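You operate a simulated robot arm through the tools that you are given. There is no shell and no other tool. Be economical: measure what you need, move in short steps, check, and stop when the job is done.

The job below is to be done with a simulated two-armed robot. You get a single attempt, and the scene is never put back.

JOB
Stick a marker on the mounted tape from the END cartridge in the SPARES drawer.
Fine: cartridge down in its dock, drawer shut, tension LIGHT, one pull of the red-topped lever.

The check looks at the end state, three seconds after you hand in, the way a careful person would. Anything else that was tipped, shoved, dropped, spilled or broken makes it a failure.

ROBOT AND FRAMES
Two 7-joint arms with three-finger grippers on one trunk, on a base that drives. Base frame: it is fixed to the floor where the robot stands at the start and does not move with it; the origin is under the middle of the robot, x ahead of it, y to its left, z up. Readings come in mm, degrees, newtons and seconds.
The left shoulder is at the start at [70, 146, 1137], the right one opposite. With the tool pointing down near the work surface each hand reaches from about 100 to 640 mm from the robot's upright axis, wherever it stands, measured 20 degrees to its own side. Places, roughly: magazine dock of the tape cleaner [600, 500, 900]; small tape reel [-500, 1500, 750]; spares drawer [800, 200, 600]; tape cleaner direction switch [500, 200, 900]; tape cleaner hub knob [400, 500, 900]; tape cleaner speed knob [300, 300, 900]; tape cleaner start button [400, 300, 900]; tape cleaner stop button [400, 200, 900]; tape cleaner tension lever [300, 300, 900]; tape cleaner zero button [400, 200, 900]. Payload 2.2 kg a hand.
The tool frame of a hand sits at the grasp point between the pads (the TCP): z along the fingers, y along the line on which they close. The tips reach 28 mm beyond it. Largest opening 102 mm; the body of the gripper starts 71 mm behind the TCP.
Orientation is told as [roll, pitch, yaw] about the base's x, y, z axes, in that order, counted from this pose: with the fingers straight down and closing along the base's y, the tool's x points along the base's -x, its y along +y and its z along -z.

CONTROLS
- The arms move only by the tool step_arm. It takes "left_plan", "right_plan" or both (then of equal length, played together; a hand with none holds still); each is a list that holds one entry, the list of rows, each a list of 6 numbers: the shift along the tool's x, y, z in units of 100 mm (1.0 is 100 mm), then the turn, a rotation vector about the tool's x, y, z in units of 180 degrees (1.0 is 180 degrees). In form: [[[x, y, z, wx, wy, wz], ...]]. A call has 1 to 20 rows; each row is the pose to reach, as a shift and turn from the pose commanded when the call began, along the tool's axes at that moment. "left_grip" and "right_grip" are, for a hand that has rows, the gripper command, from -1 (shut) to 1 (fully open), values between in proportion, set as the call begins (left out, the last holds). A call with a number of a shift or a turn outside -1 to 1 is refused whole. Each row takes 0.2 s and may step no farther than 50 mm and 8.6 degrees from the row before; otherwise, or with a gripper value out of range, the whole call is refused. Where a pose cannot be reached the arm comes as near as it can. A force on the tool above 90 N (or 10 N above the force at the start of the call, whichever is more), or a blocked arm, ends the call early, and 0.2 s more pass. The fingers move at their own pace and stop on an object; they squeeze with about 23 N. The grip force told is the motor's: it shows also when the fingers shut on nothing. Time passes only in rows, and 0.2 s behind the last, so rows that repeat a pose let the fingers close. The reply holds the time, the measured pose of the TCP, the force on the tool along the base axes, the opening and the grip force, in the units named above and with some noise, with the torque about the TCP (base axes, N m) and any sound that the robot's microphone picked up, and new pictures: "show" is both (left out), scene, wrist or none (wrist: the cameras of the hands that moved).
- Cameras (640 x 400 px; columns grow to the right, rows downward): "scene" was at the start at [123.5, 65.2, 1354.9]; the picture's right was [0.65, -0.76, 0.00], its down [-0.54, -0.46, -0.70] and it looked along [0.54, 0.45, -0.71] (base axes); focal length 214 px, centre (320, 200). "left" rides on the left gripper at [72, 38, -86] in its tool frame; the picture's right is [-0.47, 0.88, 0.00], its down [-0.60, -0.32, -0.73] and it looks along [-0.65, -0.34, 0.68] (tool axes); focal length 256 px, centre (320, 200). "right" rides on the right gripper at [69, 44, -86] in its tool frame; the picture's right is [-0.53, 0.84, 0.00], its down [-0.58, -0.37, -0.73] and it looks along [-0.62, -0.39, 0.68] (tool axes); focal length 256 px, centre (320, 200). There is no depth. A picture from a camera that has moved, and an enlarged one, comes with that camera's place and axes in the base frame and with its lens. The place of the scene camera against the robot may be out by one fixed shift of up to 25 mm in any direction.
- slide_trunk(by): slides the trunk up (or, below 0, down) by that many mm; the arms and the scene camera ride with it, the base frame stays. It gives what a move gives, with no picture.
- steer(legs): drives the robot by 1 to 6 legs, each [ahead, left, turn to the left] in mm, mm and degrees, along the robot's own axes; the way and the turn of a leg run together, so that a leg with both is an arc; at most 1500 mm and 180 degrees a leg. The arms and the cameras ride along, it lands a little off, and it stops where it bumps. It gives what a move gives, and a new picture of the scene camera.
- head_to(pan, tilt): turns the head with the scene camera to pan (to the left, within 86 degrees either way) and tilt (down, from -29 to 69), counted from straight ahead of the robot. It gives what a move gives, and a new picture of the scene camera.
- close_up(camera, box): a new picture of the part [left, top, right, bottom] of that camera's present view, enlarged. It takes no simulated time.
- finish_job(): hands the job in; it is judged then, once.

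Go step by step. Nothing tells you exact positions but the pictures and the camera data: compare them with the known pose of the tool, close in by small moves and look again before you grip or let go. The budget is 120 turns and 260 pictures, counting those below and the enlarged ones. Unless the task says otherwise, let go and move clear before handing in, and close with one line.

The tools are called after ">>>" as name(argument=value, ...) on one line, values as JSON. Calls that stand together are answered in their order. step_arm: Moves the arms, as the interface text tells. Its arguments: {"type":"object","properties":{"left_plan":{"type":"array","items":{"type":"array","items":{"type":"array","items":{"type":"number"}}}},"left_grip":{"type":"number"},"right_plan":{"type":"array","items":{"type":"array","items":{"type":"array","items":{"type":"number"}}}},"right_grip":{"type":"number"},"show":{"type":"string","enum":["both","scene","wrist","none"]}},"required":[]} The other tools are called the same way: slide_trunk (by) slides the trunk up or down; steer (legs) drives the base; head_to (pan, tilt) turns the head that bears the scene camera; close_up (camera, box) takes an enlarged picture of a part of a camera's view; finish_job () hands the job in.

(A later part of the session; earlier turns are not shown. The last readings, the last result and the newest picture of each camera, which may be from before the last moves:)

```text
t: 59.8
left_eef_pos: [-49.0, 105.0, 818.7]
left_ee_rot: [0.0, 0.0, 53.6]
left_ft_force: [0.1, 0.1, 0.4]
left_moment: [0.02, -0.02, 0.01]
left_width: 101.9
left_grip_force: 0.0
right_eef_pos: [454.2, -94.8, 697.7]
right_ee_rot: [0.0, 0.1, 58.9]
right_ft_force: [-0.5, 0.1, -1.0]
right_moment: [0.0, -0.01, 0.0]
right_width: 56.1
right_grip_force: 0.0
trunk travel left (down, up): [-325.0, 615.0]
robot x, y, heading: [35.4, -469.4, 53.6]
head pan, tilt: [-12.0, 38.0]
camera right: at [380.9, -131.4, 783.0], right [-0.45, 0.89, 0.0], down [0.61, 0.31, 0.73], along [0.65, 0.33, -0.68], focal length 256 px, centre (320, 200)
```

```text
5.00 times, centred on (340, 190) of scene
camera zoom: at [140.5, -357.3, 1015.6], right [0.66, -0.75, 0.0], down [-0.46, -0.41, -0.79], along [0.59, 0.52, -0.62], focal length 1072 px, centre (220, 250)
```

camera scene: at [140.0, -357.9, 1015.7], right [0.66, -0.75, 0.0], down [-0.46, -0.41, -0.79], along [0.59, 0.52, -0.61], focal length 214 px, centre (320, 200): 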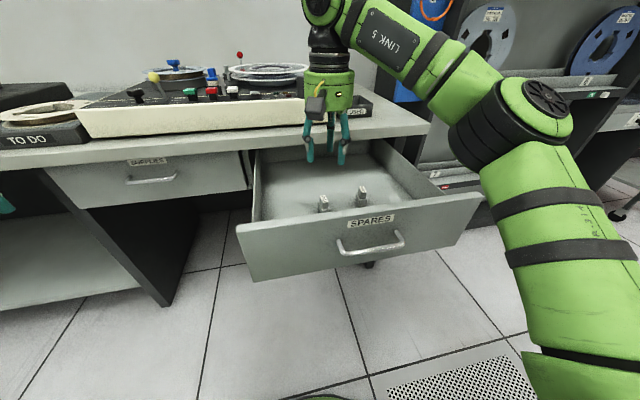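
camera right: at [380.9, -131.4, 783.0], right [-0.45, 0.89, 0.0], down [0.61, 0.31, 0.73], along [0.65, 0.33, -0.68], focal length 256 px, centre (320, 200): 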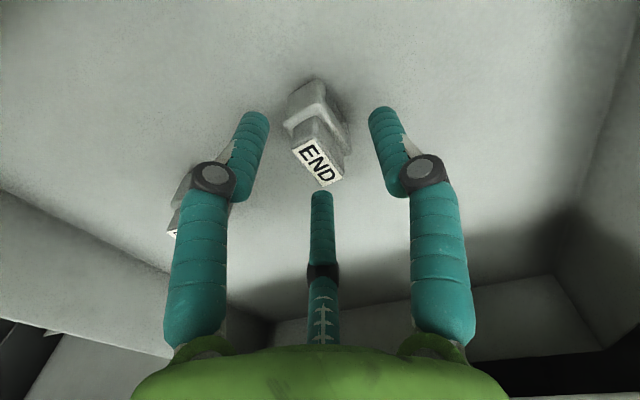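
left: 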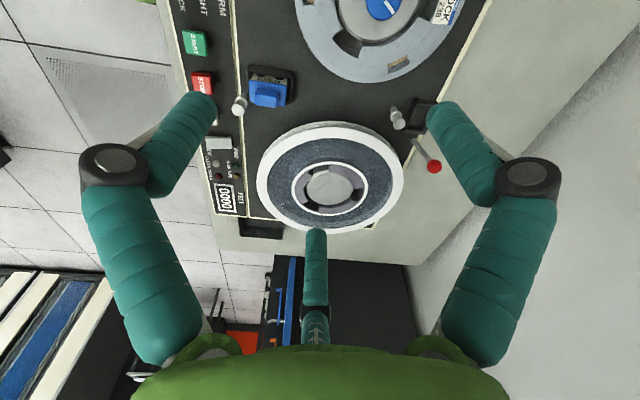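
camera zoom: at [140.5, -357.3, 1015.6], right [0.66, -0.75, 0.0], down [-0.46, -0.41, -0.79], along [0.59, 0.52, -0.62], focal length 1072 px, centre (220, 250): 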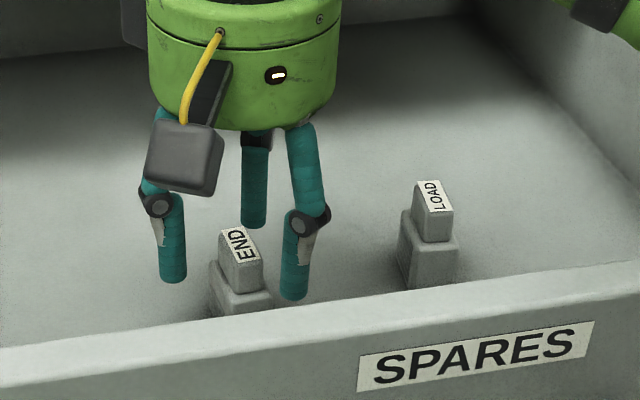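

Fingers straddle the grip block. Closing.

>>> step_arm(right_plan=[[[0, 0, 0, 0, 0, 0], [0, 0, 0, 0, 0, 0], [0, 0, 0, 0, 0, 0], [0, 0, 0, 0, 0, 0]]], right_grip=-1, show="wrist")

>>> close_up(camera="right", box=[240, 60, 400, 220])

>>> close_up(camera="scene", box=[280, 150, 400, 230])

```text
t: 60.8
left_eef_pos: [-48.8, 105.2, 818.6]
left_ee_rot: [-0.1, 0.0, 53.6]
left_ft_force: [0.2, 0.3, -0.2]
left_moment: [-0.01, -0.05, 0.0]
left_width: 102.0
left_grip_force: 0.1
right_eef_pos: [453.7, -96.0, 696.7]
right_ee_rot: [0.0, 0.0, 58.9]
right_ft_force: [-0.9, -0.1, 0.4]
right_moment: [0.01, 0.0, 0.02]
right_width: 19.5
right_grip_force: 23.0
trunk travel left (down, up): [-325.0, 615.0]
robot x, y, heading: [32.7, -468.3, 53.3]
head pan, tilt: [-12.0, 38.0]
camera right: at [380.9, -131.4, 783.0], right [-0.45, 0.89, 0.0], down [0.61, 0.31, 0.73], along [0.65, 0.33, -0.68], focal length 256 px, centre (320, 200)
```

right: 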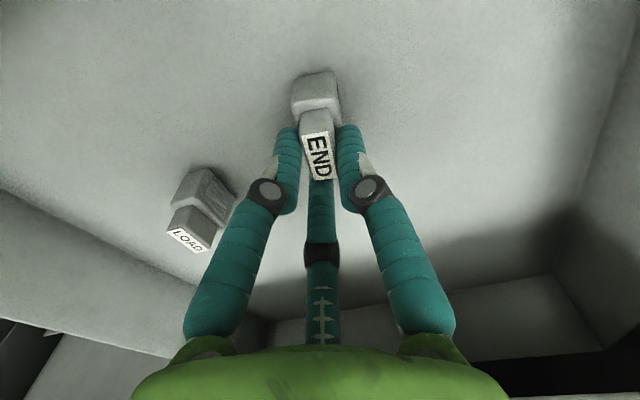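

```text
2.50 times, centred on (320, 140) of right
camera zoom: at [380.9, -131.4, 783.0], right [-0.45, 0.89, 0.0], down [0.61, 0.31, 0.73], along [0.65, 0.33, -0.68], focal length 640 px, centre (320, 350)
```

zoom: 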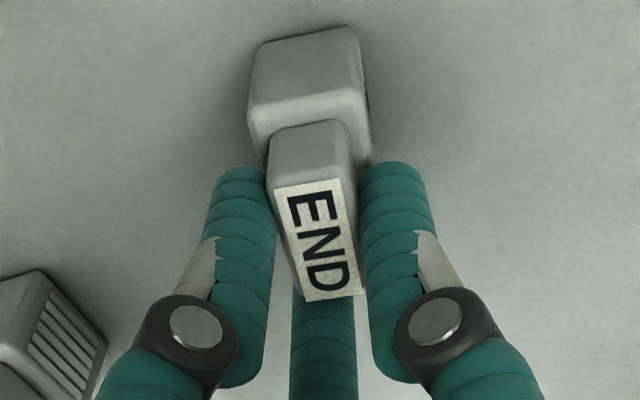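

```text
5.00 times, centred on (340, 190) of scene
camera zoom: at [140.6, -357.3, 1015.6], right [0.66, -0.75, 0.0], down [-0.46, -0.41, -0.79], along [0.59, 0.52, -0.62], focal length 1072 px, centre (220, 250)
```

zoom: 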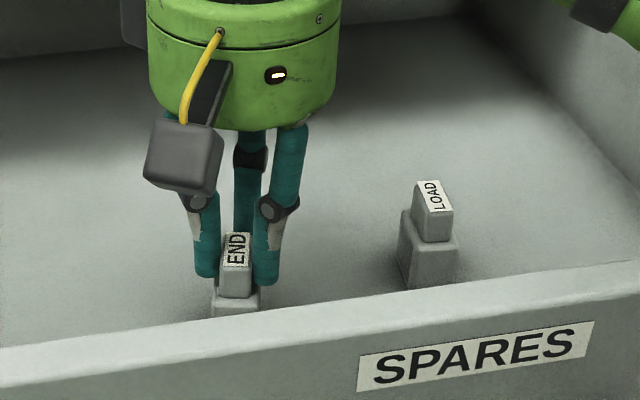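

The three fingers rotated the cartridge a bit into a stable 3-point grip (axis now ≈38°). Lift it and inspect.

>>> step_arm(right_plan=[[[0, 0, -0.15, 0, 0, 0], [0, 0, -0.4, 0, 0, 0], [0, 0, -0.7, 0, 0, 0], [0, 0, -1.0, 0, 0, 0], [0, 0, -1.0, 0, 0, 0]]], show="wrist")

>>> close_up(camera="right", box=[240, 60, 400, 220])

>>> close_up(camera="scene", box=[270, 90, 390, 190])

```text
t: 62.0
left_eef_pos: [-48.2, 104.7, 818.9]
left_ee_rot: [0.0, 0.1, 53.6]
left_ft_force: [0.7, -0.7, -0.3]
left_moment: [-0.02, 0.02, 0.0]
left_width: 101.8
left_grip_force: 0.2
right_eef_pos: [453.6, -95.1, 796.5]
right_ee_rot: [0.0, 0.1, 59.0]
right_ft_force: [-1.2, 0.2, 0.0]
right_moment: [-0.02, -0.02, -0.03]
right_width: 19.5
right_grip_force: 22.7
trunk travel left (down, up): [-325.0, 615.0]
robot x, y, heading: [32.2, -469.3, 53.6]
head pan, tilt: [-12.0, 38.0]
camera right: at [380.5, -130.9, 883.1], right [-0.45, 0.89, 0.0], down [0.61, 0.31, 0.73], along [0.65, 0.33, -0.68], focal length 256 px, centre (320, 200)
```

right: 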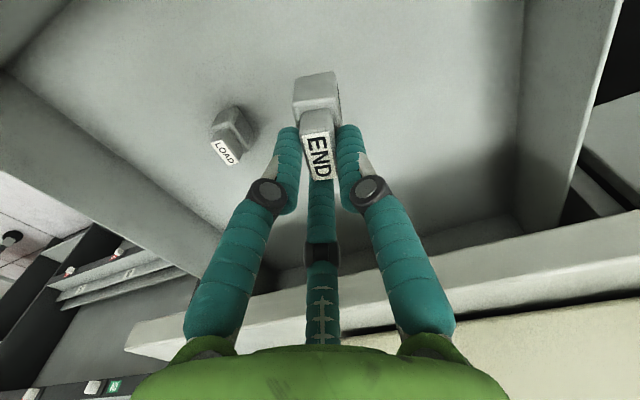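

```text
2.50 times, centred on (320, 140) of right
camera zoom: at [380.5, -130.9, 883.1], right [-0.45, 0.89, 0.0], down [0.61, 0.31, 0.73], along [0.65, 0.33, -0.68], focal length 640 px, centre (320, 350)
```

zoom: 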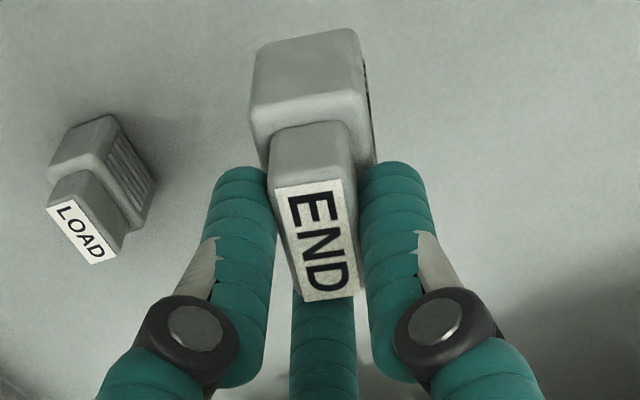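

```text
4.00 times, centred on (330, 140) of scene
camera zoom: at [140.9, -357.2, 1015.5], right [0.66, -0.75, 0.0], down [-0.46, -0.41, -0.79], along [0.59, 0.52, -0.62], focal length 858 px, centre (280, 440)
```

zoom: 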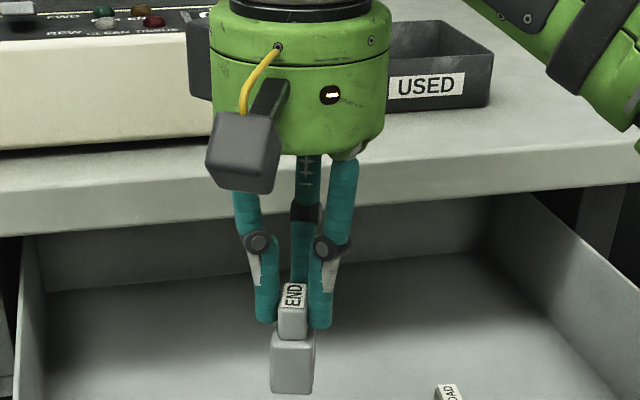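

Cartridge held firmly. Next I'll shut the drawer with the left hand: retract the right hand, turn the left tool to point forward (fist closed) and bring it inward.

>>> step_arm(left_plan=[[[0, 0, 0, 0, -0.045, 0], [0, 0, 0, 0, -0.09, 0], [0, 0, 0, 0, -0.135, 0], [0, 0, 0, 0, -0.18, 0], [0, 0, 0, 0, -0.225, 0], [0, 0, 0, 0, -0.27, 0], [0, 0, 0, 0, -0.315, 0], [0, 0, 0, 0, -0.36, 0], [0, 0, 0, 0, -0.405, 0], [0, 0, 0, 0, -0.45, 0], [0, 0, 0, 0, -0.495, 0]]], right_plan=[[[0.1, 0, -0.05, 0, 0, 0], [0.2, 0, -0.1, 0, 0, 0], [0.3, 0, -0.15, 0, 0, 0], [0.4, 0, -0.2, 0, 0, 0], [0.5, 0, -0.25, 0, 0, 0], [0.6, 0, -0.3, 0, 0, 0], [0.7, 0, -0.35, 0, 0, 0], [0.8, 0, -0.4, 0, 0, 0], [0.9, 0, -0.45, 0, 0, 0], [1.0, 0, -0.5, 0, 0, 0], [1.0, 0, -0.5, 0, 0, 0]]], left_grip=-1, right_grip=-1, show="none")

>>> step_arm(left_plan=[[[0, -0.25, 0, 0, 0, 0], [0, -0.5, 0, 0, 0, 0], [0, -0.75, 0, 0, 0, 0], [0, -1, 0, 0, 0, 0]]], right_plan=[[[0.25, 0, -0.1, 0, 0, 0], [0.5, 0, -0.2, 0, 0, 0], [0.75, 0, -0.3, 0, 0, 0], [0.9, 0, -0.4, 0, 0, 0]]], show="scene")

```text
t: 64.4
left_eef_pos: [-48.4, 105.7, 818.9]
left_ee_rot: [3.5, -89.3, 50.1]
left_ft_force: [-0.6, 0.4, -0.4]
left_moment: [-0.03, 0.01, 0.02]
left_width: 2.1
left_grip_force: 22.4
right_eef_pos: [401.4, -180.1, 846.7]
right_ee_rot: [-0.2, 0.0, 59.0]
right_ft_force: [0.1, 0.2, -0.9]
right_moment: [0.01, -0.04, 0.0]
right_width: 19.2
right_grip_force: 23.2
trunk travel left (down, up): [-325.0, 615.0]
robot x, y, heading: [36.8, -467.8, 53.5]
head pan, tilt: [-12.0, 38.0]
```

```text
t: 65.4
left_eef_pos: [28.1, 117.2, 837.0]
left_ee_rot: [-0.3, -89.2, 53.9]
left_ft_force: [0.0, -0.3, 0.6]
left_moment: [0.01, -0.03, 0.02]
left_width: 2.3
left_grip_force: 23.2
left hand out of reach, approached as far as the arm can: row 1, 2, 3, 4
right_eef_pos: [355.7, -258.4, 888.6]
right_ee_rot: [0.0, 0.0, 59.0]
right_ft_force: [-0.2, 1.1, -0.4]
right_moment: [0.01, -0.02, 0.0]
right_width: 19.4
right_grip_force: 22.9
trunk travel left (down, up): [-325.0, 615.0]
robot x, y, heading: [35.0, -467.3, 53.5]
head pan, tilt: [-12.0, 38.0]
camera scene: at [141.0, -357.5, 1015.5], right [0.66, -0.75, 0.0], down [-0.46, -0.41, -0.79], along [0.59, 0.52, -0.62], focal length 214 px, centre (320, 200)
```

scene: 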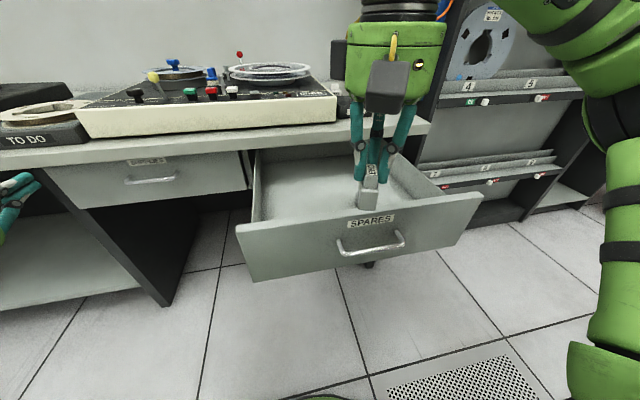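

The horizontal left pose is near its limits; I'll use a 45° forward-down tilt instead and bring the left hand inward.

>>> step_arm(left_plan=[[[0, 0, 0, 0, 0.045, 0], [0, 0, 0, 0, 0.09, 0], [0, 0, 0, 0, 0.135, 0], [0, 0, 0, 0, 0.18, 0], [0, 0, 0, 0, 0.225, 0], [0, 0, 0, 0, 0.25, 0], [0, 0, 0, 0, 0.25, 0]]], show="none")

>>> step_arm(left_plan=[[[0, -0.25, 0, 0, 0, 0], [0, -0.5, 0, 0, 0, 0], [0, -0.75, 0, 0, 0, 0], [0, -1, 0, 0, 0, 0]]], show="none")

>>> step_arm(left_plan=[[[0, -0.25, 0, 0, 0, 0], [0, -0.5, 0, 0, 0, 0], [0, -0.75, 0, 0, 0, 0], [0, -1, 0, 0, 0, 0]]], show="scene")

```text
t: 67.0
left_eef_pos: [26.5, 117.7, 838.1]
left_ee_rot: [0.0, -44.0, 53.7]
left_ft_force: [-0.2, -0.4, 0.8]
left_moment: [0.03, -0.02, 0.0]
left_width: 2.2
left_grip_force: 23.1
right_eef_pos: [356.3, -258.1, 887.7]
right_ee_rot: [0.1, 0.0, 59.0]
right_ft_force: [-0.6, -0.1, 0.2]
right_moment: [0.01, 0.03, 0.01]
right_width: 19.4
right_grip_force: 23.2
trunk travel left (down, up): [-325.0, 615.0]
robot x, y, heading: [35.8, -465.7, 53.5]
head pan, tilt: [-12.0, 38.0]
```

```text
t: 68.0
left_eef_pos: [107.4, 58.6, 836.7]
left_ee_rot: [0.0, -44.2, 53.6]
left_ft_force: [1.3, -0.7, 0.3]
left_moment: [-0.03, 0.0, 0.0]
left_width: 2.4
left_grip_force: 23.1
right_eef_pos: [355.6, -259.8, 887.5]
right_ee_rot: [0.0, -0.1, 59.0]
right_ft_force: [0.3, 0.0, -0.6]
right_moment: [-0.05, -0.02, 0.0]
right_width: 19.3
right_grip_force: 23.5
trunk travel left (down, up): [-325.0, 615.0]
robot x, y, heading: [38.1, -472.3, 53.6]
head pan, tilt: [-12.0, 38.0]
```

```text
t: 69.0
left_eef_pos: [189.0, -3.0, 838.3]
left_ee_rot: [0.0, -44.1, 53.6]
left_ft_force: [-0.3, -0.5, 0.1]
left_moment: [0.02, -0.01, 0.01]
left_width: 2.2
left_grip_force: 23.3
right_eef_pos: [355.5, -258.1, 887.1]
right_ee_rot: [0.1, 0.0, 58.9]
right_ft_force: [-0.4, 0.3, -0.2]
right_moment: [0.02, -0.01, 0.01]
right_width: 18.9
right_grip_force: 22.7
trunk travel left (down, up): [-325.0, 615.0]
robot x, y, heading: [33.8, -470.0, 53.3]
head pan, tilt: [-12.0, 38.0]
camera scene: at [141.1, -357.6, 1015.6], right [0.66, -0.75, 0.0], down [-0.46, -0.41, -0.79], along [0.59, 0.52, -0.62], focal length 214 px, centre (320, 200)
```

scene: 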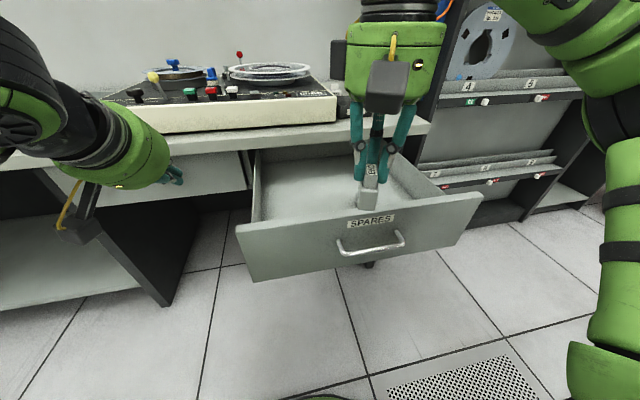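

Now back off, shift right, and place the left fist in front of the drawer panel just above the handle.

>>> steer(legs=[[-170, 0, 0], [0, -136, 0]])

>>> step_arm(left_plan=[[[0, -0.3, 0, 0, 0, 0], [0, -0.6, 0, 0, 0, 0], [0, -0.9, 0, 0, 0, 0], [0.2, -1, 0.2, 0, 0, 0], [0.4, -1, 0.4, 0, 0, 0], [0.61, -1, 0.63, 0, 0, 0], [0.61, -1, 0.63, 0, 0, 0]]], show="both")

>>> close_up(camera="scene", box=[200, 160, 440, 300])

```text
t: 71.3
left_eef_pos: [197.0, -217.8, 837.0]
left_ee_rot: [0.0, -44.1, 53.6]
left_ft_force: [-0.4, -0.3, -0.2]
left_moment: [0.06, 0.01, 0.02]
left_width: 2.1
left_grip_force: 23.0
right_eef_pos: [363.5, -476.0, 887.9]
right_ee_rot: [0.0, 0.0, 59.0]
right_ft_force: [-1.4, -0.4, 0.2]
right_moment: [0.01, 0.04, 0.02]
right_width: 18.6
right_grip_force: 23.1
trunk travel left (down, up): [-325.0, 615.0]
robot x, y, heading: [41.2, -685.1, 53.4]
head pan, tilt: [-12.0, 38.0]
camera scene: at [148.7, -574.4, 1015.6], right [0.66, -0.75, 0.0], down [-0.46, -0.41, -0.79], along [0.59, 0.52, -0.62], focal length 214 px, centre (320, 200)
```

scene: 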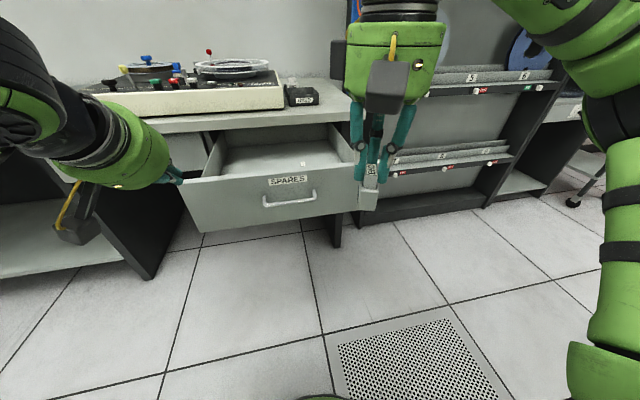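

```text
t: 73.0
left_eef_pos: [276.6, -277.5, 750.0]
left_ee_rot: [0.0, -44.2, 53.6]
left_ft_force: [-0.2, -0.7, 0.4]
left_moment: [0.0, -0.05, -0.02]
left_width: 2.2
left_grip_force: 22.8
right_eef_pos: [363.5, -475.2, 887.5]
right_ee_rot: [0.0, -0.1, 59.0]
right_ft_force: [-0.8, 0.0, -0.1]
right_moment: [0.02, 0.0, 0.0]
right_width: 19.1
right_grip_force: 23.2
trunk travel left (down, up): [-325.0, 615.0]
robot x, y, heading: [40.4, -683.2, 53.6]
head pan, tilt: [-12.0, 38.0]
camera scene: at [148.2, -574.2, 1015.6], right [0.66, -0.75, 0.0], down [-0.46, -0.41, -0.79], along [0.59, 0.52, -0.62], focal length 214 px, centre (320, 200)
camera left: at [180.1, -345.6, 762.9], right [-0.51, 0.79, 0.32], down [0.21, -0.25, 0.95], along [0.83, 0.55, -0.04], focal length 256 px, centre (320, 200)
```

scene: 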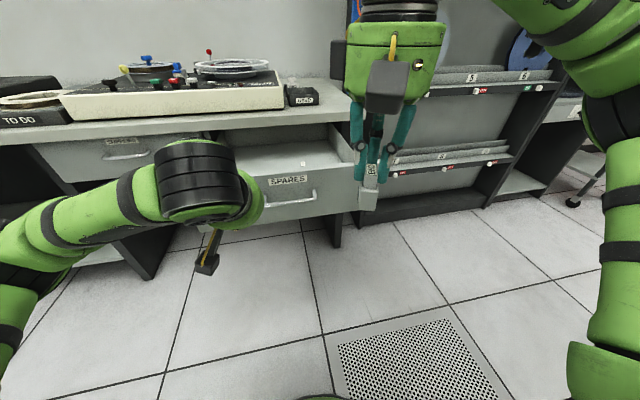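
left: 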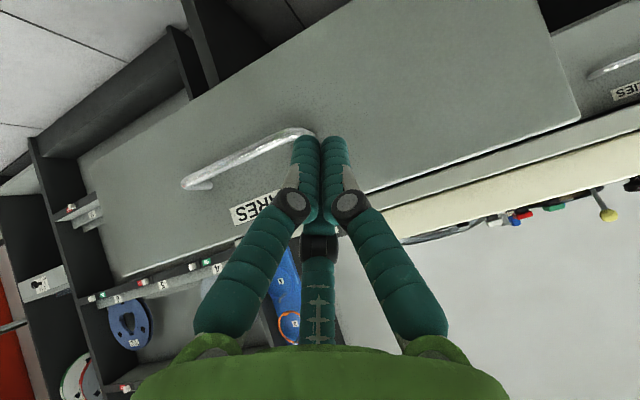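

```text
2.67 times, centred on (320, 230) of scene
camera zoom: at [148.2, -574.2, 1015.6], right [0.66, -0.75, 0.0], down [-0.46, -0.41, -0.79], along [0.59, 0.52, -0.62], focal length 572 px, centre (320, 120)
```

zoom: 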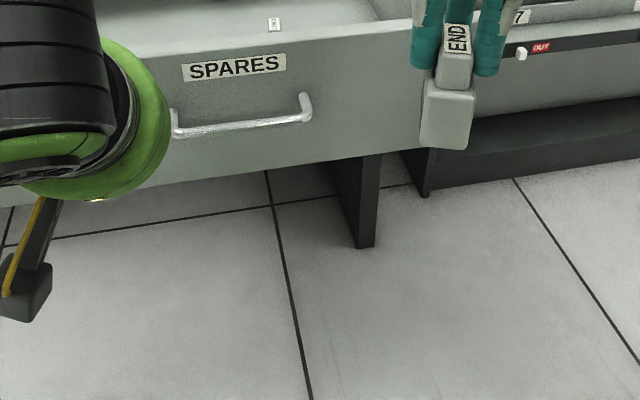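

Left fist is at the right height (tip z≈730, panel top ≈760). Drive ahead to push the drawer in.

>>> steer(legs=[[70, 0, 0], [290, 0, 0]])

>>> close_up(camera="left", box=[0, 0, 640, 400])

```text
t: 75.6
left_eef_pos: [489.5, 11.7, 749.2]
left_ee_rot: [0.0, -44.1, 53.6]
left_ft_force: [0.2, 1.5, -0.5]
left_moment: [-0.03, -0.02, -0.01]
left_width: 2.0
left_grip_force: 23.1
right_eef_pos: [576.5, -184.7, 886.8]
right_ee_rot: [0.1, 0.0, 59.1]
right_ft_force: [0.8, -1.2, -1.5]
right_moment: [0.0, 0.02, -0.01]
right_width: 19.2
right_grip_force: 22.7
trunk travel left (down, up): [-325.0, 615.0]
robot x, y, heading: [256.2, -391.5, 53.5]
head pan, tilt: [-12.0, 38.0]
camera scene: at [362.5, -284.6, 1015.5], right [0.66, -0.75, 0.0], down [-0.46, -0.41, -0.79], along [0.59, 0.52, -0.62], focal length 214 px, centre (320, 200)
```

scene: 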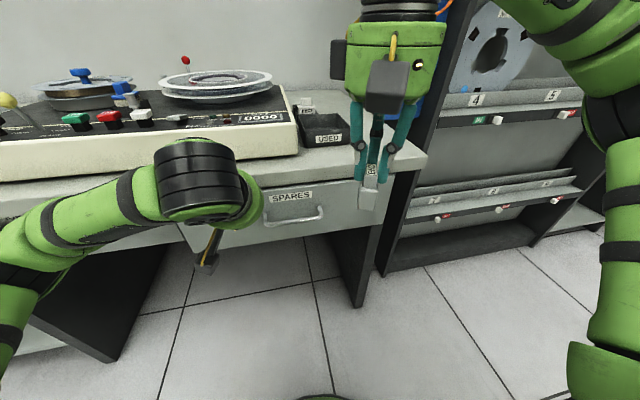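

```text
1.00 times, centred on (320, 200) of left (not enlarged: the box is as wide or as high as the picture)
camera zoom: at [394.2, -56.0, 763.0], right [-0.51, 0.79, 0.32], down [0.21, -0.25, 0.95], along [0.83, 0.55, -0.04], focal length 256 px, centre (320, 200)
```

zoom: 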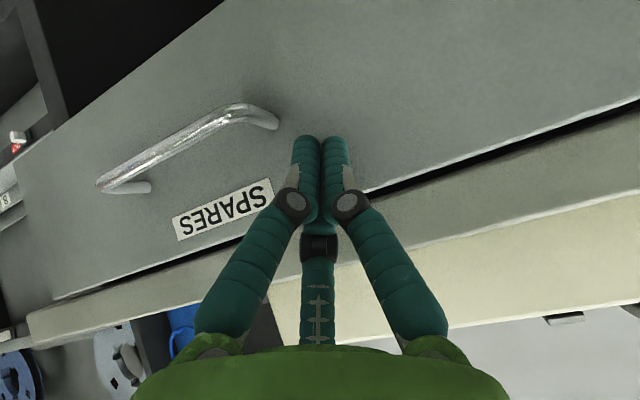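

Almost closed, but the fingers would meet the table lip. I'll back off slightly, lower the fist 40 mm (it is left of the handle end), and push the rest.

>>> steer(legs=[[-25, 0, 0]])

>>> step_arm(left_plan=[[[0.14, 0.1, 0.14, 0, 0, 0], [0.28, 0.1, 0.29, 0, 0, 0], [0.28, 0.1, 0.29, 0, 0, 0]]], show="wrist")

>>> steer(legs=[[55, 0, 0]])

>>> close_up(camera="left", box=[0, 0, 640, 400])

```text
t: 76.4
left_eef_pos: [474.4, -8.5, 750.8]
left_ee_rot: [0.0, -44.1, 53.6]
left_ft_force: [0.0, -0.8, 0.3]
left_moment: [0.04, -0.01, -0.02]
left_width: 2.3
left_grip_force: 22.6
right_eef_pos: [560.8, -206.8, 888.1]
right_ee_rot: [0.0, 0.0, 59.0]
right_ft_force: [0.5, -0.9, -0.6]
right_moment: [0.02, -0.03, -0.01]
right_width: 19.1
right_grip_force: 22.5
trunk travel left (down, up): [-325.0, 615.0]
robot x, y, heading: [242.6, -416.7, 53.6]
head pan, tilt: [-12.0, 38.0]
camera scene: at [347.2, -305.3, 1015.7], right [0.66, -0.75, 0.0], down [-0.46, -0.41, -0.79], along [0.59, 0.52, -0.62], focal length 214 px, centre (320, 200)
```

scene: 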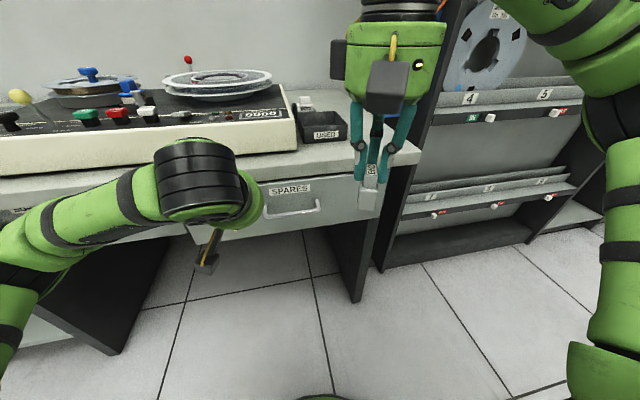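

```text
t: 77.2
left_eef_pos: [467.1, -1.4, 709.5]
left_ee_rot: [0.1, -44.1, 53.7]
left_ft_force: [0.8, 0.4, -0.7]
left_moment: [0.0, 0.0, 0.0]
left_width: 2.2
left_grip_force: 22.8
right_eef_pos: [561.4, -205.5, 887.3]
right_ee_rot: [0.0, 0.0, 58.9]
right_ft_force: [0.3, -0.1, -0.6]
right_moment: [0.0, 0.0, -0.02]
right_width: 19.2
right_grip_force: 22.7
trunk travel left (down, up): [-325.0, 615.0]
robot x, y, heading: [240.8, -413.5, 53.4]
head pan, tilt: [-12.0, 38.0]
camera left: at [371.3, -70.0, 722.4], right [-0.51, 0.79, 0.32], down [0.21, -0.25, 0.95], along [0.83, 0.55, -0.04], focal length 256 px, centre (320, 200)
```

left: 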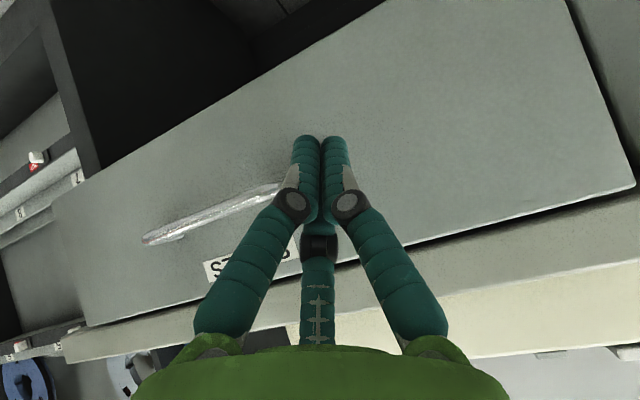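

```text
t: 78.1
left_eef_pos: [501.0, 42.8, 708.9]
left_ee_rot: [0.0, -44.1, 53.6]
left_ft_force: [0.4, 1.2, -0.8]
left_moment: [0.02, -0.01, 0.0]
left_width: 2.3
left_grip_force: 23.0
right_eef_pos: [595.0, -160.9, 887.2]
right_ee_rot: [0.0, 0.1, 59.0]
right_ft_force: [0.8, 0.5, -0.9]
right_moment: [-0.01, 0.03, -0.01]
right_width: 19.4
right_grip_force: 23.3
trunk travel left (down, up): [-325.0, 615.0]
robot x, y, heading: [274.1, -367.5, 53.4]
head pan, tilt: [-12.0, 38.0]
camera scene: at [380.6, -260.1, 1015.4], right [0.66, -0.75, 0.0], down [-0.46, -0.41, -0.79], along [0.59, 0.52, -0.62], focal length 214 px, centre (320, 200)
```

scene: 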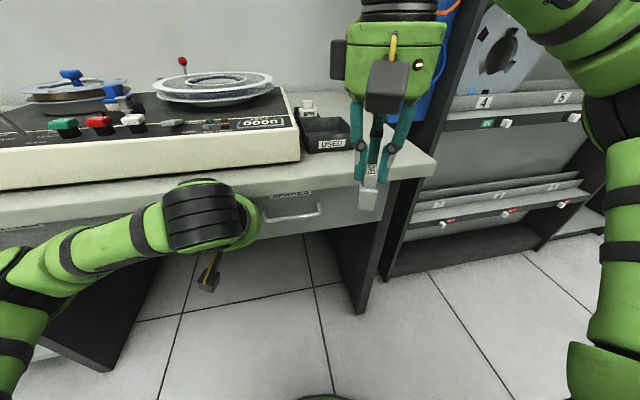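

```text
1.00 times, centred on (320, 200) of left (not enlarged: the box is as wide or as high as the picture)
camera zoom: at [404.2, -25.5, 722.1], right [-0.51, 0.79, 0.32], down [0.21, -0.25, 0.95], along [0.83, 0.55, -0.04], focal length 256 px, centre (320, 200)
```

zoom: 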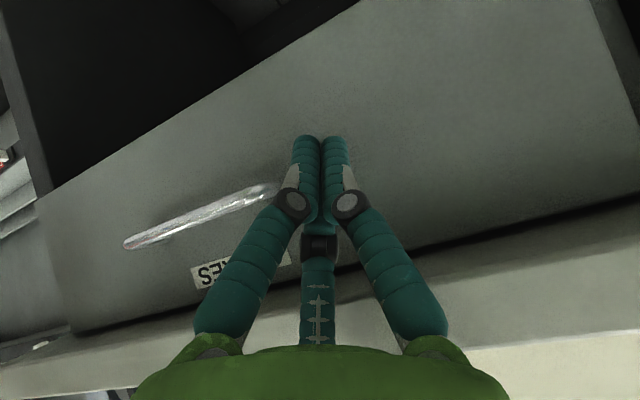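

>>> steer(legs=[[14, 0, 0]])

>>> close_up(camera="scene", box=[200, 160, 440, 300])

```text
t: 78.9
left_eef_pos: [507.9, 53.3, 710.0]
left_ee_rot: [0.0, -44.0, 53.5]
left_ft_force: [0.3, 0.2, -0.5]
left_moment: [-0.01, 0.04, 0.01]
left_width: 2.4
left_grip_force: 23.1
right_eef_pos: [602.2, -150.5, 886.9]
right_ee_rot: [0.0, 0.0, 59.0]
right_ft_force: [0.9, 0.6, -0.3]
right_moment: [0.0, 0.0, -0.01]
right_width: 19.1
right_grip_force: 23.3
trunk travel left (down, up): [-325.0, 615.0]
robot x, y, heading: [283.1, -355.2, 53.5]
head pan, tilt: [-12.0, 38.0]
camera scene: at [388.7, -249.2, 1015.5], right [0.66, -0.75, 0.0], down [-0.46, -0.41, -0.79], along [0.59, 0.52, -0.62], focal length 214 px, centre (320, 200)
```

scene: 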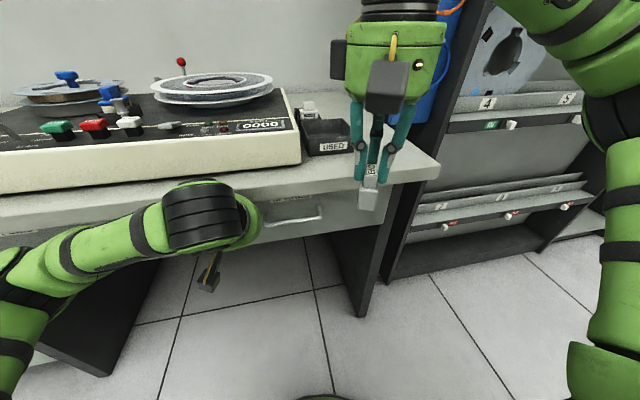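

```text
2.67 times, centred on (320, 230) of scene
camera zoom: at [388.7, -249.2, 1015.5], right [0.66, -0.75, 0.0], down [-0.46, -0.41, -0.79], along [0.59, 0.52, -0.62], focal length 572 px, centre (320, 120)
```

zoom: 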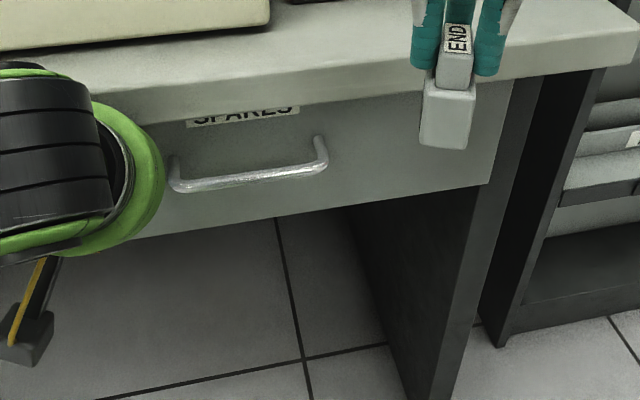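

>>> steer(legs=[[12, 0, 0]])

>>> close_up(camera="left", box=[0, 0, 640, 400])

```text
t: 79.6
left_eef_pos: [511.6, 58.8, 711.1]
left_ee_rot: [0.2, -44.1, 53.2]
left_ft_force: [-26.2, -26.5, 3.2]
left_moment: [-0.04, 0.33, 0.03]
left_width: 2.3
left_grip_force: 22.7
right_eef_pos: [606.5, -145.6, 890.4]
right_ee_rot: [-0.1, -0.3, 59.0]
right_ft_force: [0.1, -0.6, -0.8]
right_moment: [0.01, 0.02, 0.04]
right_width: 19.2
right_grip_force: 23.3
trunk travel left (down, up): [-325.0, 615.0]
robot x, y, heading: [289.3, -350.6, 53.6]
head pan, tilt: [-12.0, 38.0]
camera scene: at [391.9, -243.9, 1016.3], right [0.66, -0.75, 0.0], down [-0.46, -0.4, -0.79], along [0.59, 0.52, -0.61], focal length 214 px, centre (320, 200)
```

scene: 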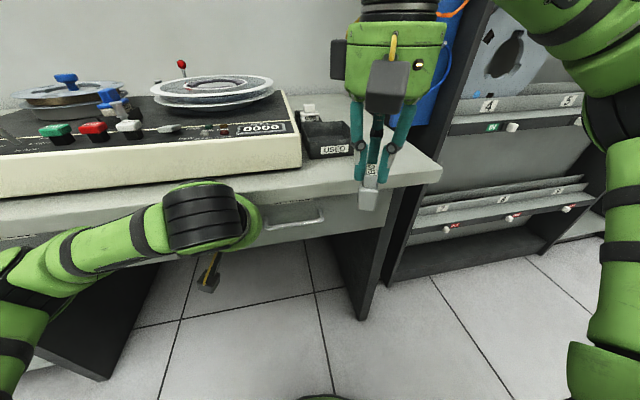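

```text
1.00 times, centred on (320, 200) of left (not enlarged: the box is as wide or as high as the picture)
camera zoom: at [415.8, -9.0, 723.8], right [-0.51, 0.8, 0.33], down [0.21, -0.25, 0.94], along [0.83, 0.55, -0.04], focal length 256 px, centre (320, 200)
```

zoom: 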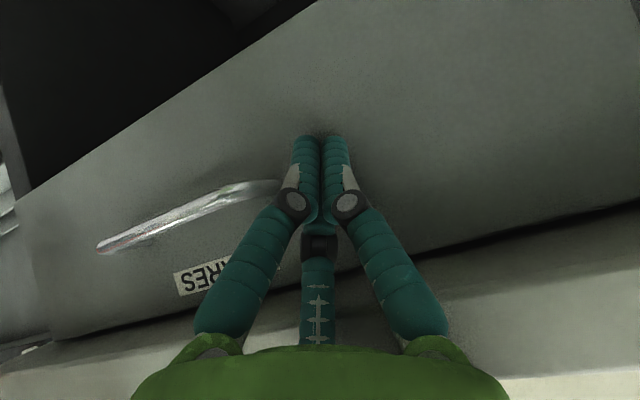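

The drawer met its stop (37 N). Back off, verify it's shut, then raise the trunk and move the left hand out of the way.

>>> steer(legs=[[-200, 0, 0]])

>>> close_up(camera="scene", box=[120, 130, 440, 280])

>>> slide_trunk(by=350)

>>> step_arm(left_plan=[[[0, 0.25, 0, 0, 0, 0], [0, 0.5, 0, 0, 0, 0], [0, 0.75, 0, 0, 0, 0], [0, 1, 0, 0, 0, 0]]], right_plan=[[[0, 0, 0, 0, 0, 0.04], [0, 0, 0, 0, 0, 0.08], [0, 0, 0, 0, 0, 0.12], [0, 0, 0, 0, 0, 0.16]]], show="none")

>>> step_arm(left_plan=[[[0, 0.2, 0, 0, 0, 0], [0, 0.4, 0, 0, 0, 0], [0, 0.6, 0, 0, 0, 0], [0, 0.8, 0, 0, 0, 0], [0, 1, 0, 0, 0, 0], [0, 1, 0, 0, 0, 0]]], right_plan=[[[0, 0, 0, 0, 0, 0.045], [0, 0, 0, 0, 0, 0.09], [0, 0, 0, 0, 0, 0.135], [0, 0, 0, 0, 0, 0.18], [0, 0, 0, 0, 0, 0.225], [0, 0, 0, 0, 0, 0.254]]], show="both")

```text
t: 81.2
left_eef_pos: [394.5, -99.2, 709.2]
left_ee_rot: [0.3, -43.8, 53.3]
left_ft_force: [0.0, 0.4, -0.1]
left_moment: [0.04, 0.01, 0.01]
left_width: 2.0
left_grip_force: 22.8
right_eef_pos: [491.1, -301.4, 888.6]
right_ee_rot: [-0.1, 0.0, 59.2]
right_ft_force: [0.3, -0.4, 0.3]
right_moment: [0.04, -0.04, -0.02]
right_width: 19.0
right_grip_force: 22.6
trunk travel left (down, up): [-325.0, 615.0]
robot x, y, heading: [170.7, -509.1, 53.5]
head pan, tilt: [-12.0, 38.0]
camera scene: at [276.9, -400.1, 1015.7], right [0.66, -0.75, 0.0], down [-0.46, -0.41, -0.79], along [0.59, 0.52, -0.62], focal length 214 px, centre (320, 200)
```

scene: 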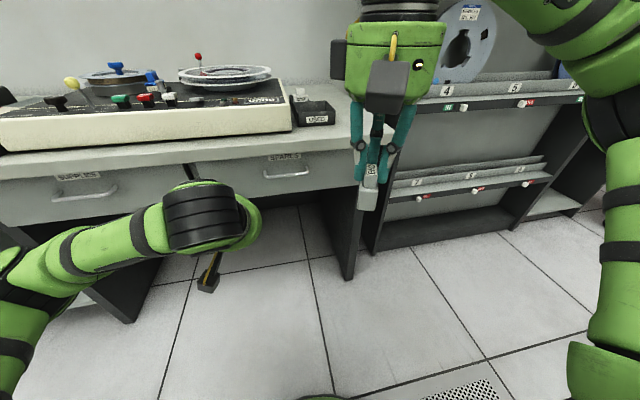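

```text
2.00 times, centred on (280, 205) of scene
camera zoom: at [276.9, -400.1, 1015.7], right [0.66, -0.75, 0.0], down [-0.46, -0.41, -0.79], along [0.59, 0.52, -0.62], focal length 429 px, centre (400, 190)
```

zoom: 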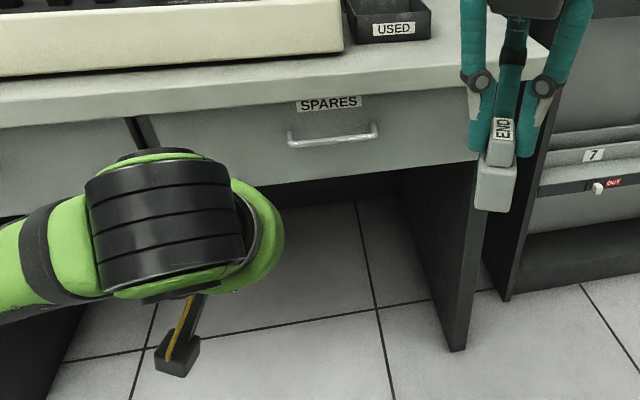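

```text
t: 84.7
left_eef_pos: [395.0, -98.1, 1058.2]
left_ee_rot: [0.4, -43.8, 53.3]
left_ft_force: [-0.1, 0.0, -0.3]
left_moment: [0.0, 0.01, -0.04]
left_width: 2.3
left_grip_force: 22.5
right_eef_pos: [490.8, -300.9, 1237.0]
right_ee_rot: [0.0, 0.0, 59.2]
right_ft_force: [-0.2, 1.1, -0.1]
right_moment: [-0.01, -0.07, 0.03]
right_width: 19.1
right_grip_force: 22.8
trunk travel left (down, up): [-675.0, 265.0]
robot x, y, heading: [172.8, -511.0, 53.8]
head pan, tilt: [-12.0, 38.0]
```

```text
t: 85.7
left_eef_pos: [313.6, -38.3, 1058.9]
left_ee_rot: [0.3, -43.8, 53.2]
left_ft_force: [0.0, -0.9, 0.5]
left_moment: [0.02, -0.04, -0.02]
left_width: 2.3
left_grip_force: 22.7
right_eef_pos: [490.5, -300.0, 1238.3]
right_ee_rot: [-0.1, 0.0, 30.3]
right_ft_force: [-0.4, 0.6, -0.1]
right_moment: [0.01, 0.0, 0.01]
right_width: 19.0
right_grip_force: 23.3
trunk travel left (down, up): [-675.0, 265.0]
robot x, y, heading: [173.1, -508.1, 53.8]
head pan, tilt: [-12.0, 38.0]
```

```text
t: 87.0
left_eef_pos: [234.7, 21.0, 1059.7]
left_ee_rot: [0.3, -43.8, 53.2]
left_ft_force: [0.0, 0.4, -1.1]
left_moment: [-0.01, -0.02, 0.01]
left_width: 2.4
left_grip_force: 22.6
right_eef_pos: [490.4, -301.9, 1237.2]
right_ee_rot: [-0.1, 0.0, -15.5]
right_ft_force: [0.4, 0.0, -0.1]
right_moment: [0.01, 0.03, 0.01]
right_width: 18.9
right_grip_force: 22.8
trunk travel left (down, up): [-675.0, 265.0]
robot x, y, heading: [173.9, -511.9, 53.9]
head pan, tilt: [-12.0, 38.0]
camera scene: at [277.9, -399.7, 1365.5], right [0.66, -0.75, 0.0], down [-0.46, -0.41, -0.79], along [0.59, 0.52, -0.62], focal length 214 px, centre (320, 200)
camera right: at [437.1, -239.1, 1323.5], right [0.74, 0.67, 0.0], down [0.46, -0.51, 0.73], along [0.49, -0.54, -0.68], focal length 256 px, centre (320, 200)
camera left: at [139.1, -46.8, 1072.9], right [-0.51, 0.8, 0.33], down [0.22, -0.25, 0.94], along [0.83, 0.55, -0.05], focal length 256 px, centre (320, 200)
```

scene: 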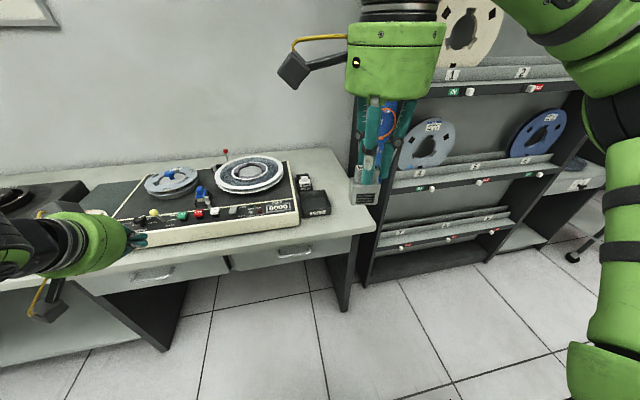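
right: 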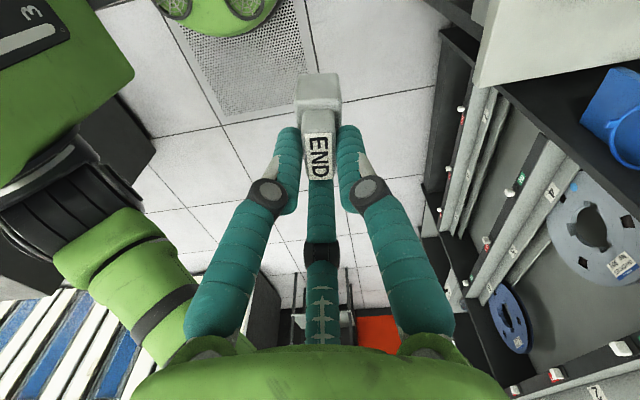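
left: 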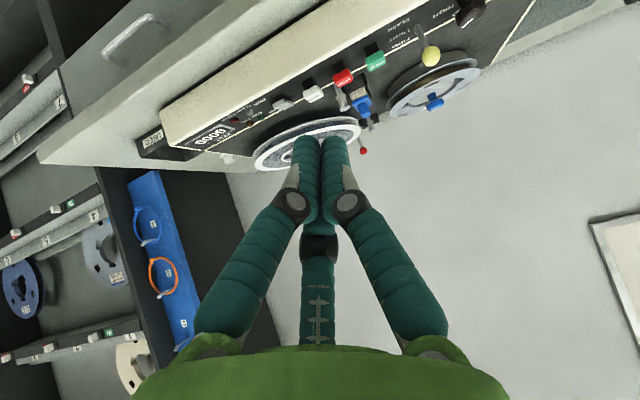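

The drawer is shut flush. The cartridge now needs its axis along the table; I'll approach the machine and measure the grip and dock from there.

>>> close_up(camera="right", box=[260, 60, 380, 200])

>>> steer(legs=[[0, 260, 0], [290, 0, 0]])

>>> head_to(pan=0, tilt=35)

```text
2.86 times, centred on (320, 130) of right
camera zoom: at [437.1, -239.1, 1323.5], right [0.74, 0.67, 0.0], down [0.46, -0.51, 0.73], along [0.49, -0.54, -0.68], focal length 731 px, centre (320, 400)
```

zoom: 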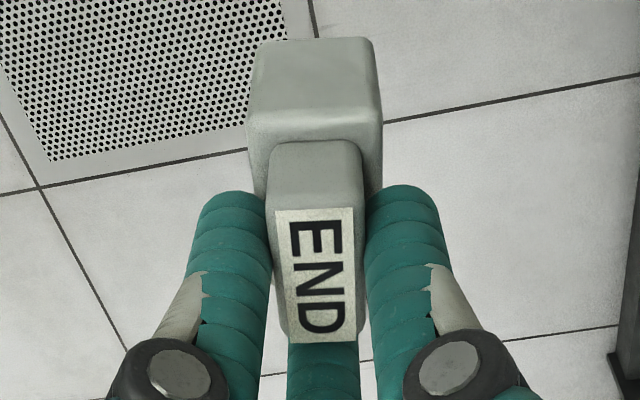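

```text
t: 90.5
left_eef_pos: [200.3, 405.4, 1060.2]
left_ee_rot: [0.3, -43.8, 53.1]
left_ft_force: [-0.5, 0.4, 0.8]
left_moment: [-0.03, 0.0, 0.0]
left_width: 2.2
left_grip_force: 23.0
right_eef_pos: [454.8, 83.3, 1239.8]
right_ee_rot: [0.1, -0.1, -15.3]
right_ft_force: [0.2, -0.4, -0.2]
right_moment: [0.03, -0.03, -0.02]
right_width: 19.1
right_grip_force: 23.0
trunk travel left (down, up): [-675.0, 265.0]
robot x, y, heading: [134.4, -125.4, 53.5]
head pan, tilt: [-12.0, 38.0]
camera scene: at [240.8, -15.9, 1365.7], right [0.66, -0.75, 0.0], down [-0.46, -0.41, -0.79], along [0.59, 0.52, -0.61], focal length 214 px, centre (320, 200)
```

scene: 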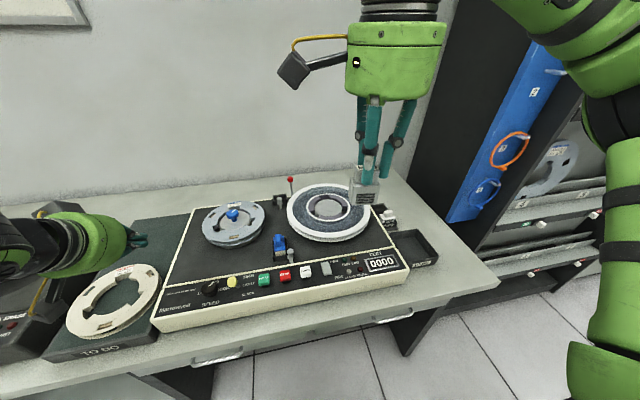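

```text
t: 91.2
left_eef_pos: [199.0, 406.0, 1059.5]
left_ee_rot: [0.3, -43.8, 53.2]
left_ft_force: [-0.3, 0.0, -1.1]
left_moment: [0.01, 0.01, 0.01]
left_width: 2.3
left_grip_force: 23.0
right_eef_pos: [455.7, 83.8, 1237.5]
right_ee_rot: [-0.1, 0.0, -15.5]
right_ft_force: [0.1, -0.4, -0.8]
right_moment: [0.04, -0.01, 0.0]
right_width: 19.2
right_grip_force: 22.5
trunk travel left (down, up): [-675.0, 265.0]
robot x, y, heading: [133.9, -125.0, 53.4]
head pan, tilt: [0.0, 35.0]
camera scene: at [229.6, -0.9, 1370.1], right [0.8, -0.59, 0.0], down [-0.34, -0.46, -0.82], along [0.49, 0.66, -0.57], focal length 214 px, centre (320, 200)
```

scene: 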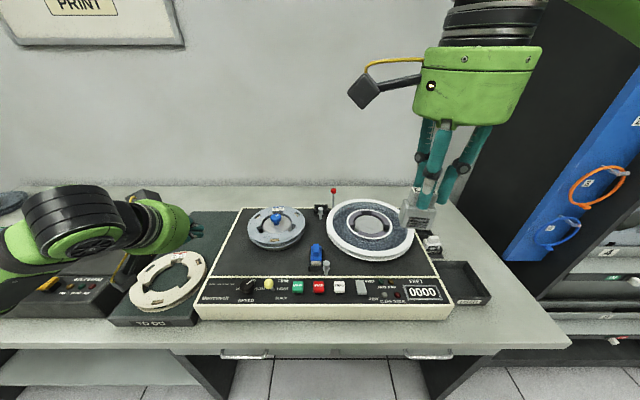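

Good overview. Zoom on the dock and tension lever.

>>> close_up(camera="scene", box=[295, 180, 345, 220])

>>> close_up(camera="scene", box=[230, 265, 310, 315])

>>> close_up(camera="left", box=[0, 0, 640, 400])

```text
10.00 times, centred on (320, 200) of scene
camera zoom: at [229.6, -0.9, 1370.1], right [0.8, -0.59, 0.0], down [-0.34, -0.46, -0.82], along [0.49, 0.66, -0.57], focal length 2145 px, centre (320, 200)
```

zoom: 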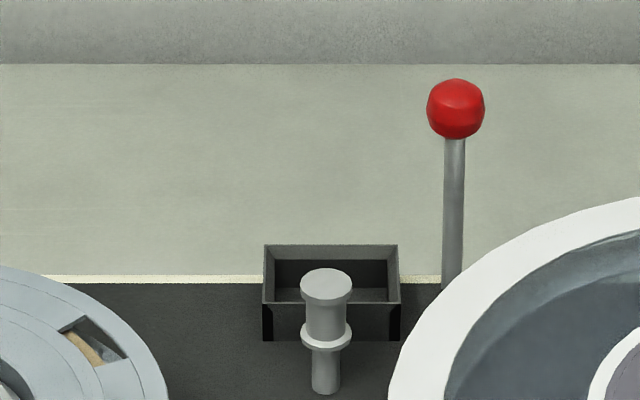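

```text
8.00 times, centred on (270, 290) of scene
camera zoom: at [229.6, -0.9, 1370.1], right [0.8, -0.59, 0.0], down [-0.34, -0.46, -0.82], along [0.49, 0.66, -0.57], focal length 1716 px, centre (720, -520)
```

zoom: 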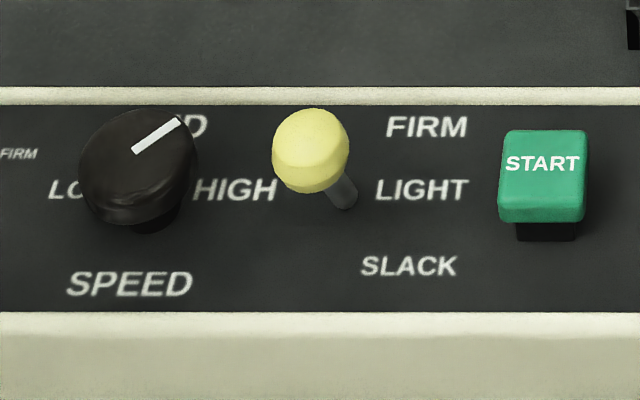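

```text
1.00 times, centred on (320, 200) of left (not enlarged: the box is as wide or as high as the picture)
camera zoom: at [103.7, 338.3, 1072.7], right [-0.51, 0.8, 0.32], down [0.22, -0.25, 0.94], along [0.83, 0.55, -0.05], focal length 256 px, centre (320, 200)
```

zoom: 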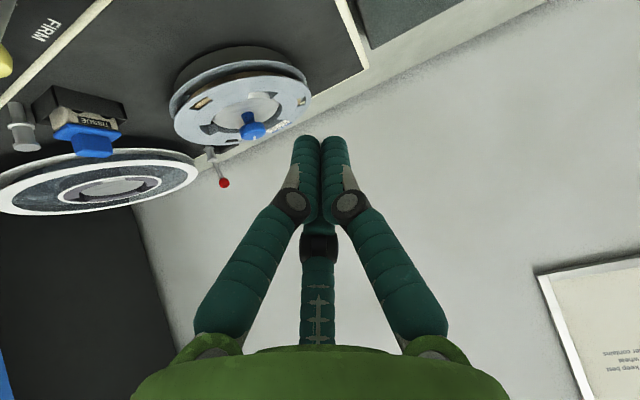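

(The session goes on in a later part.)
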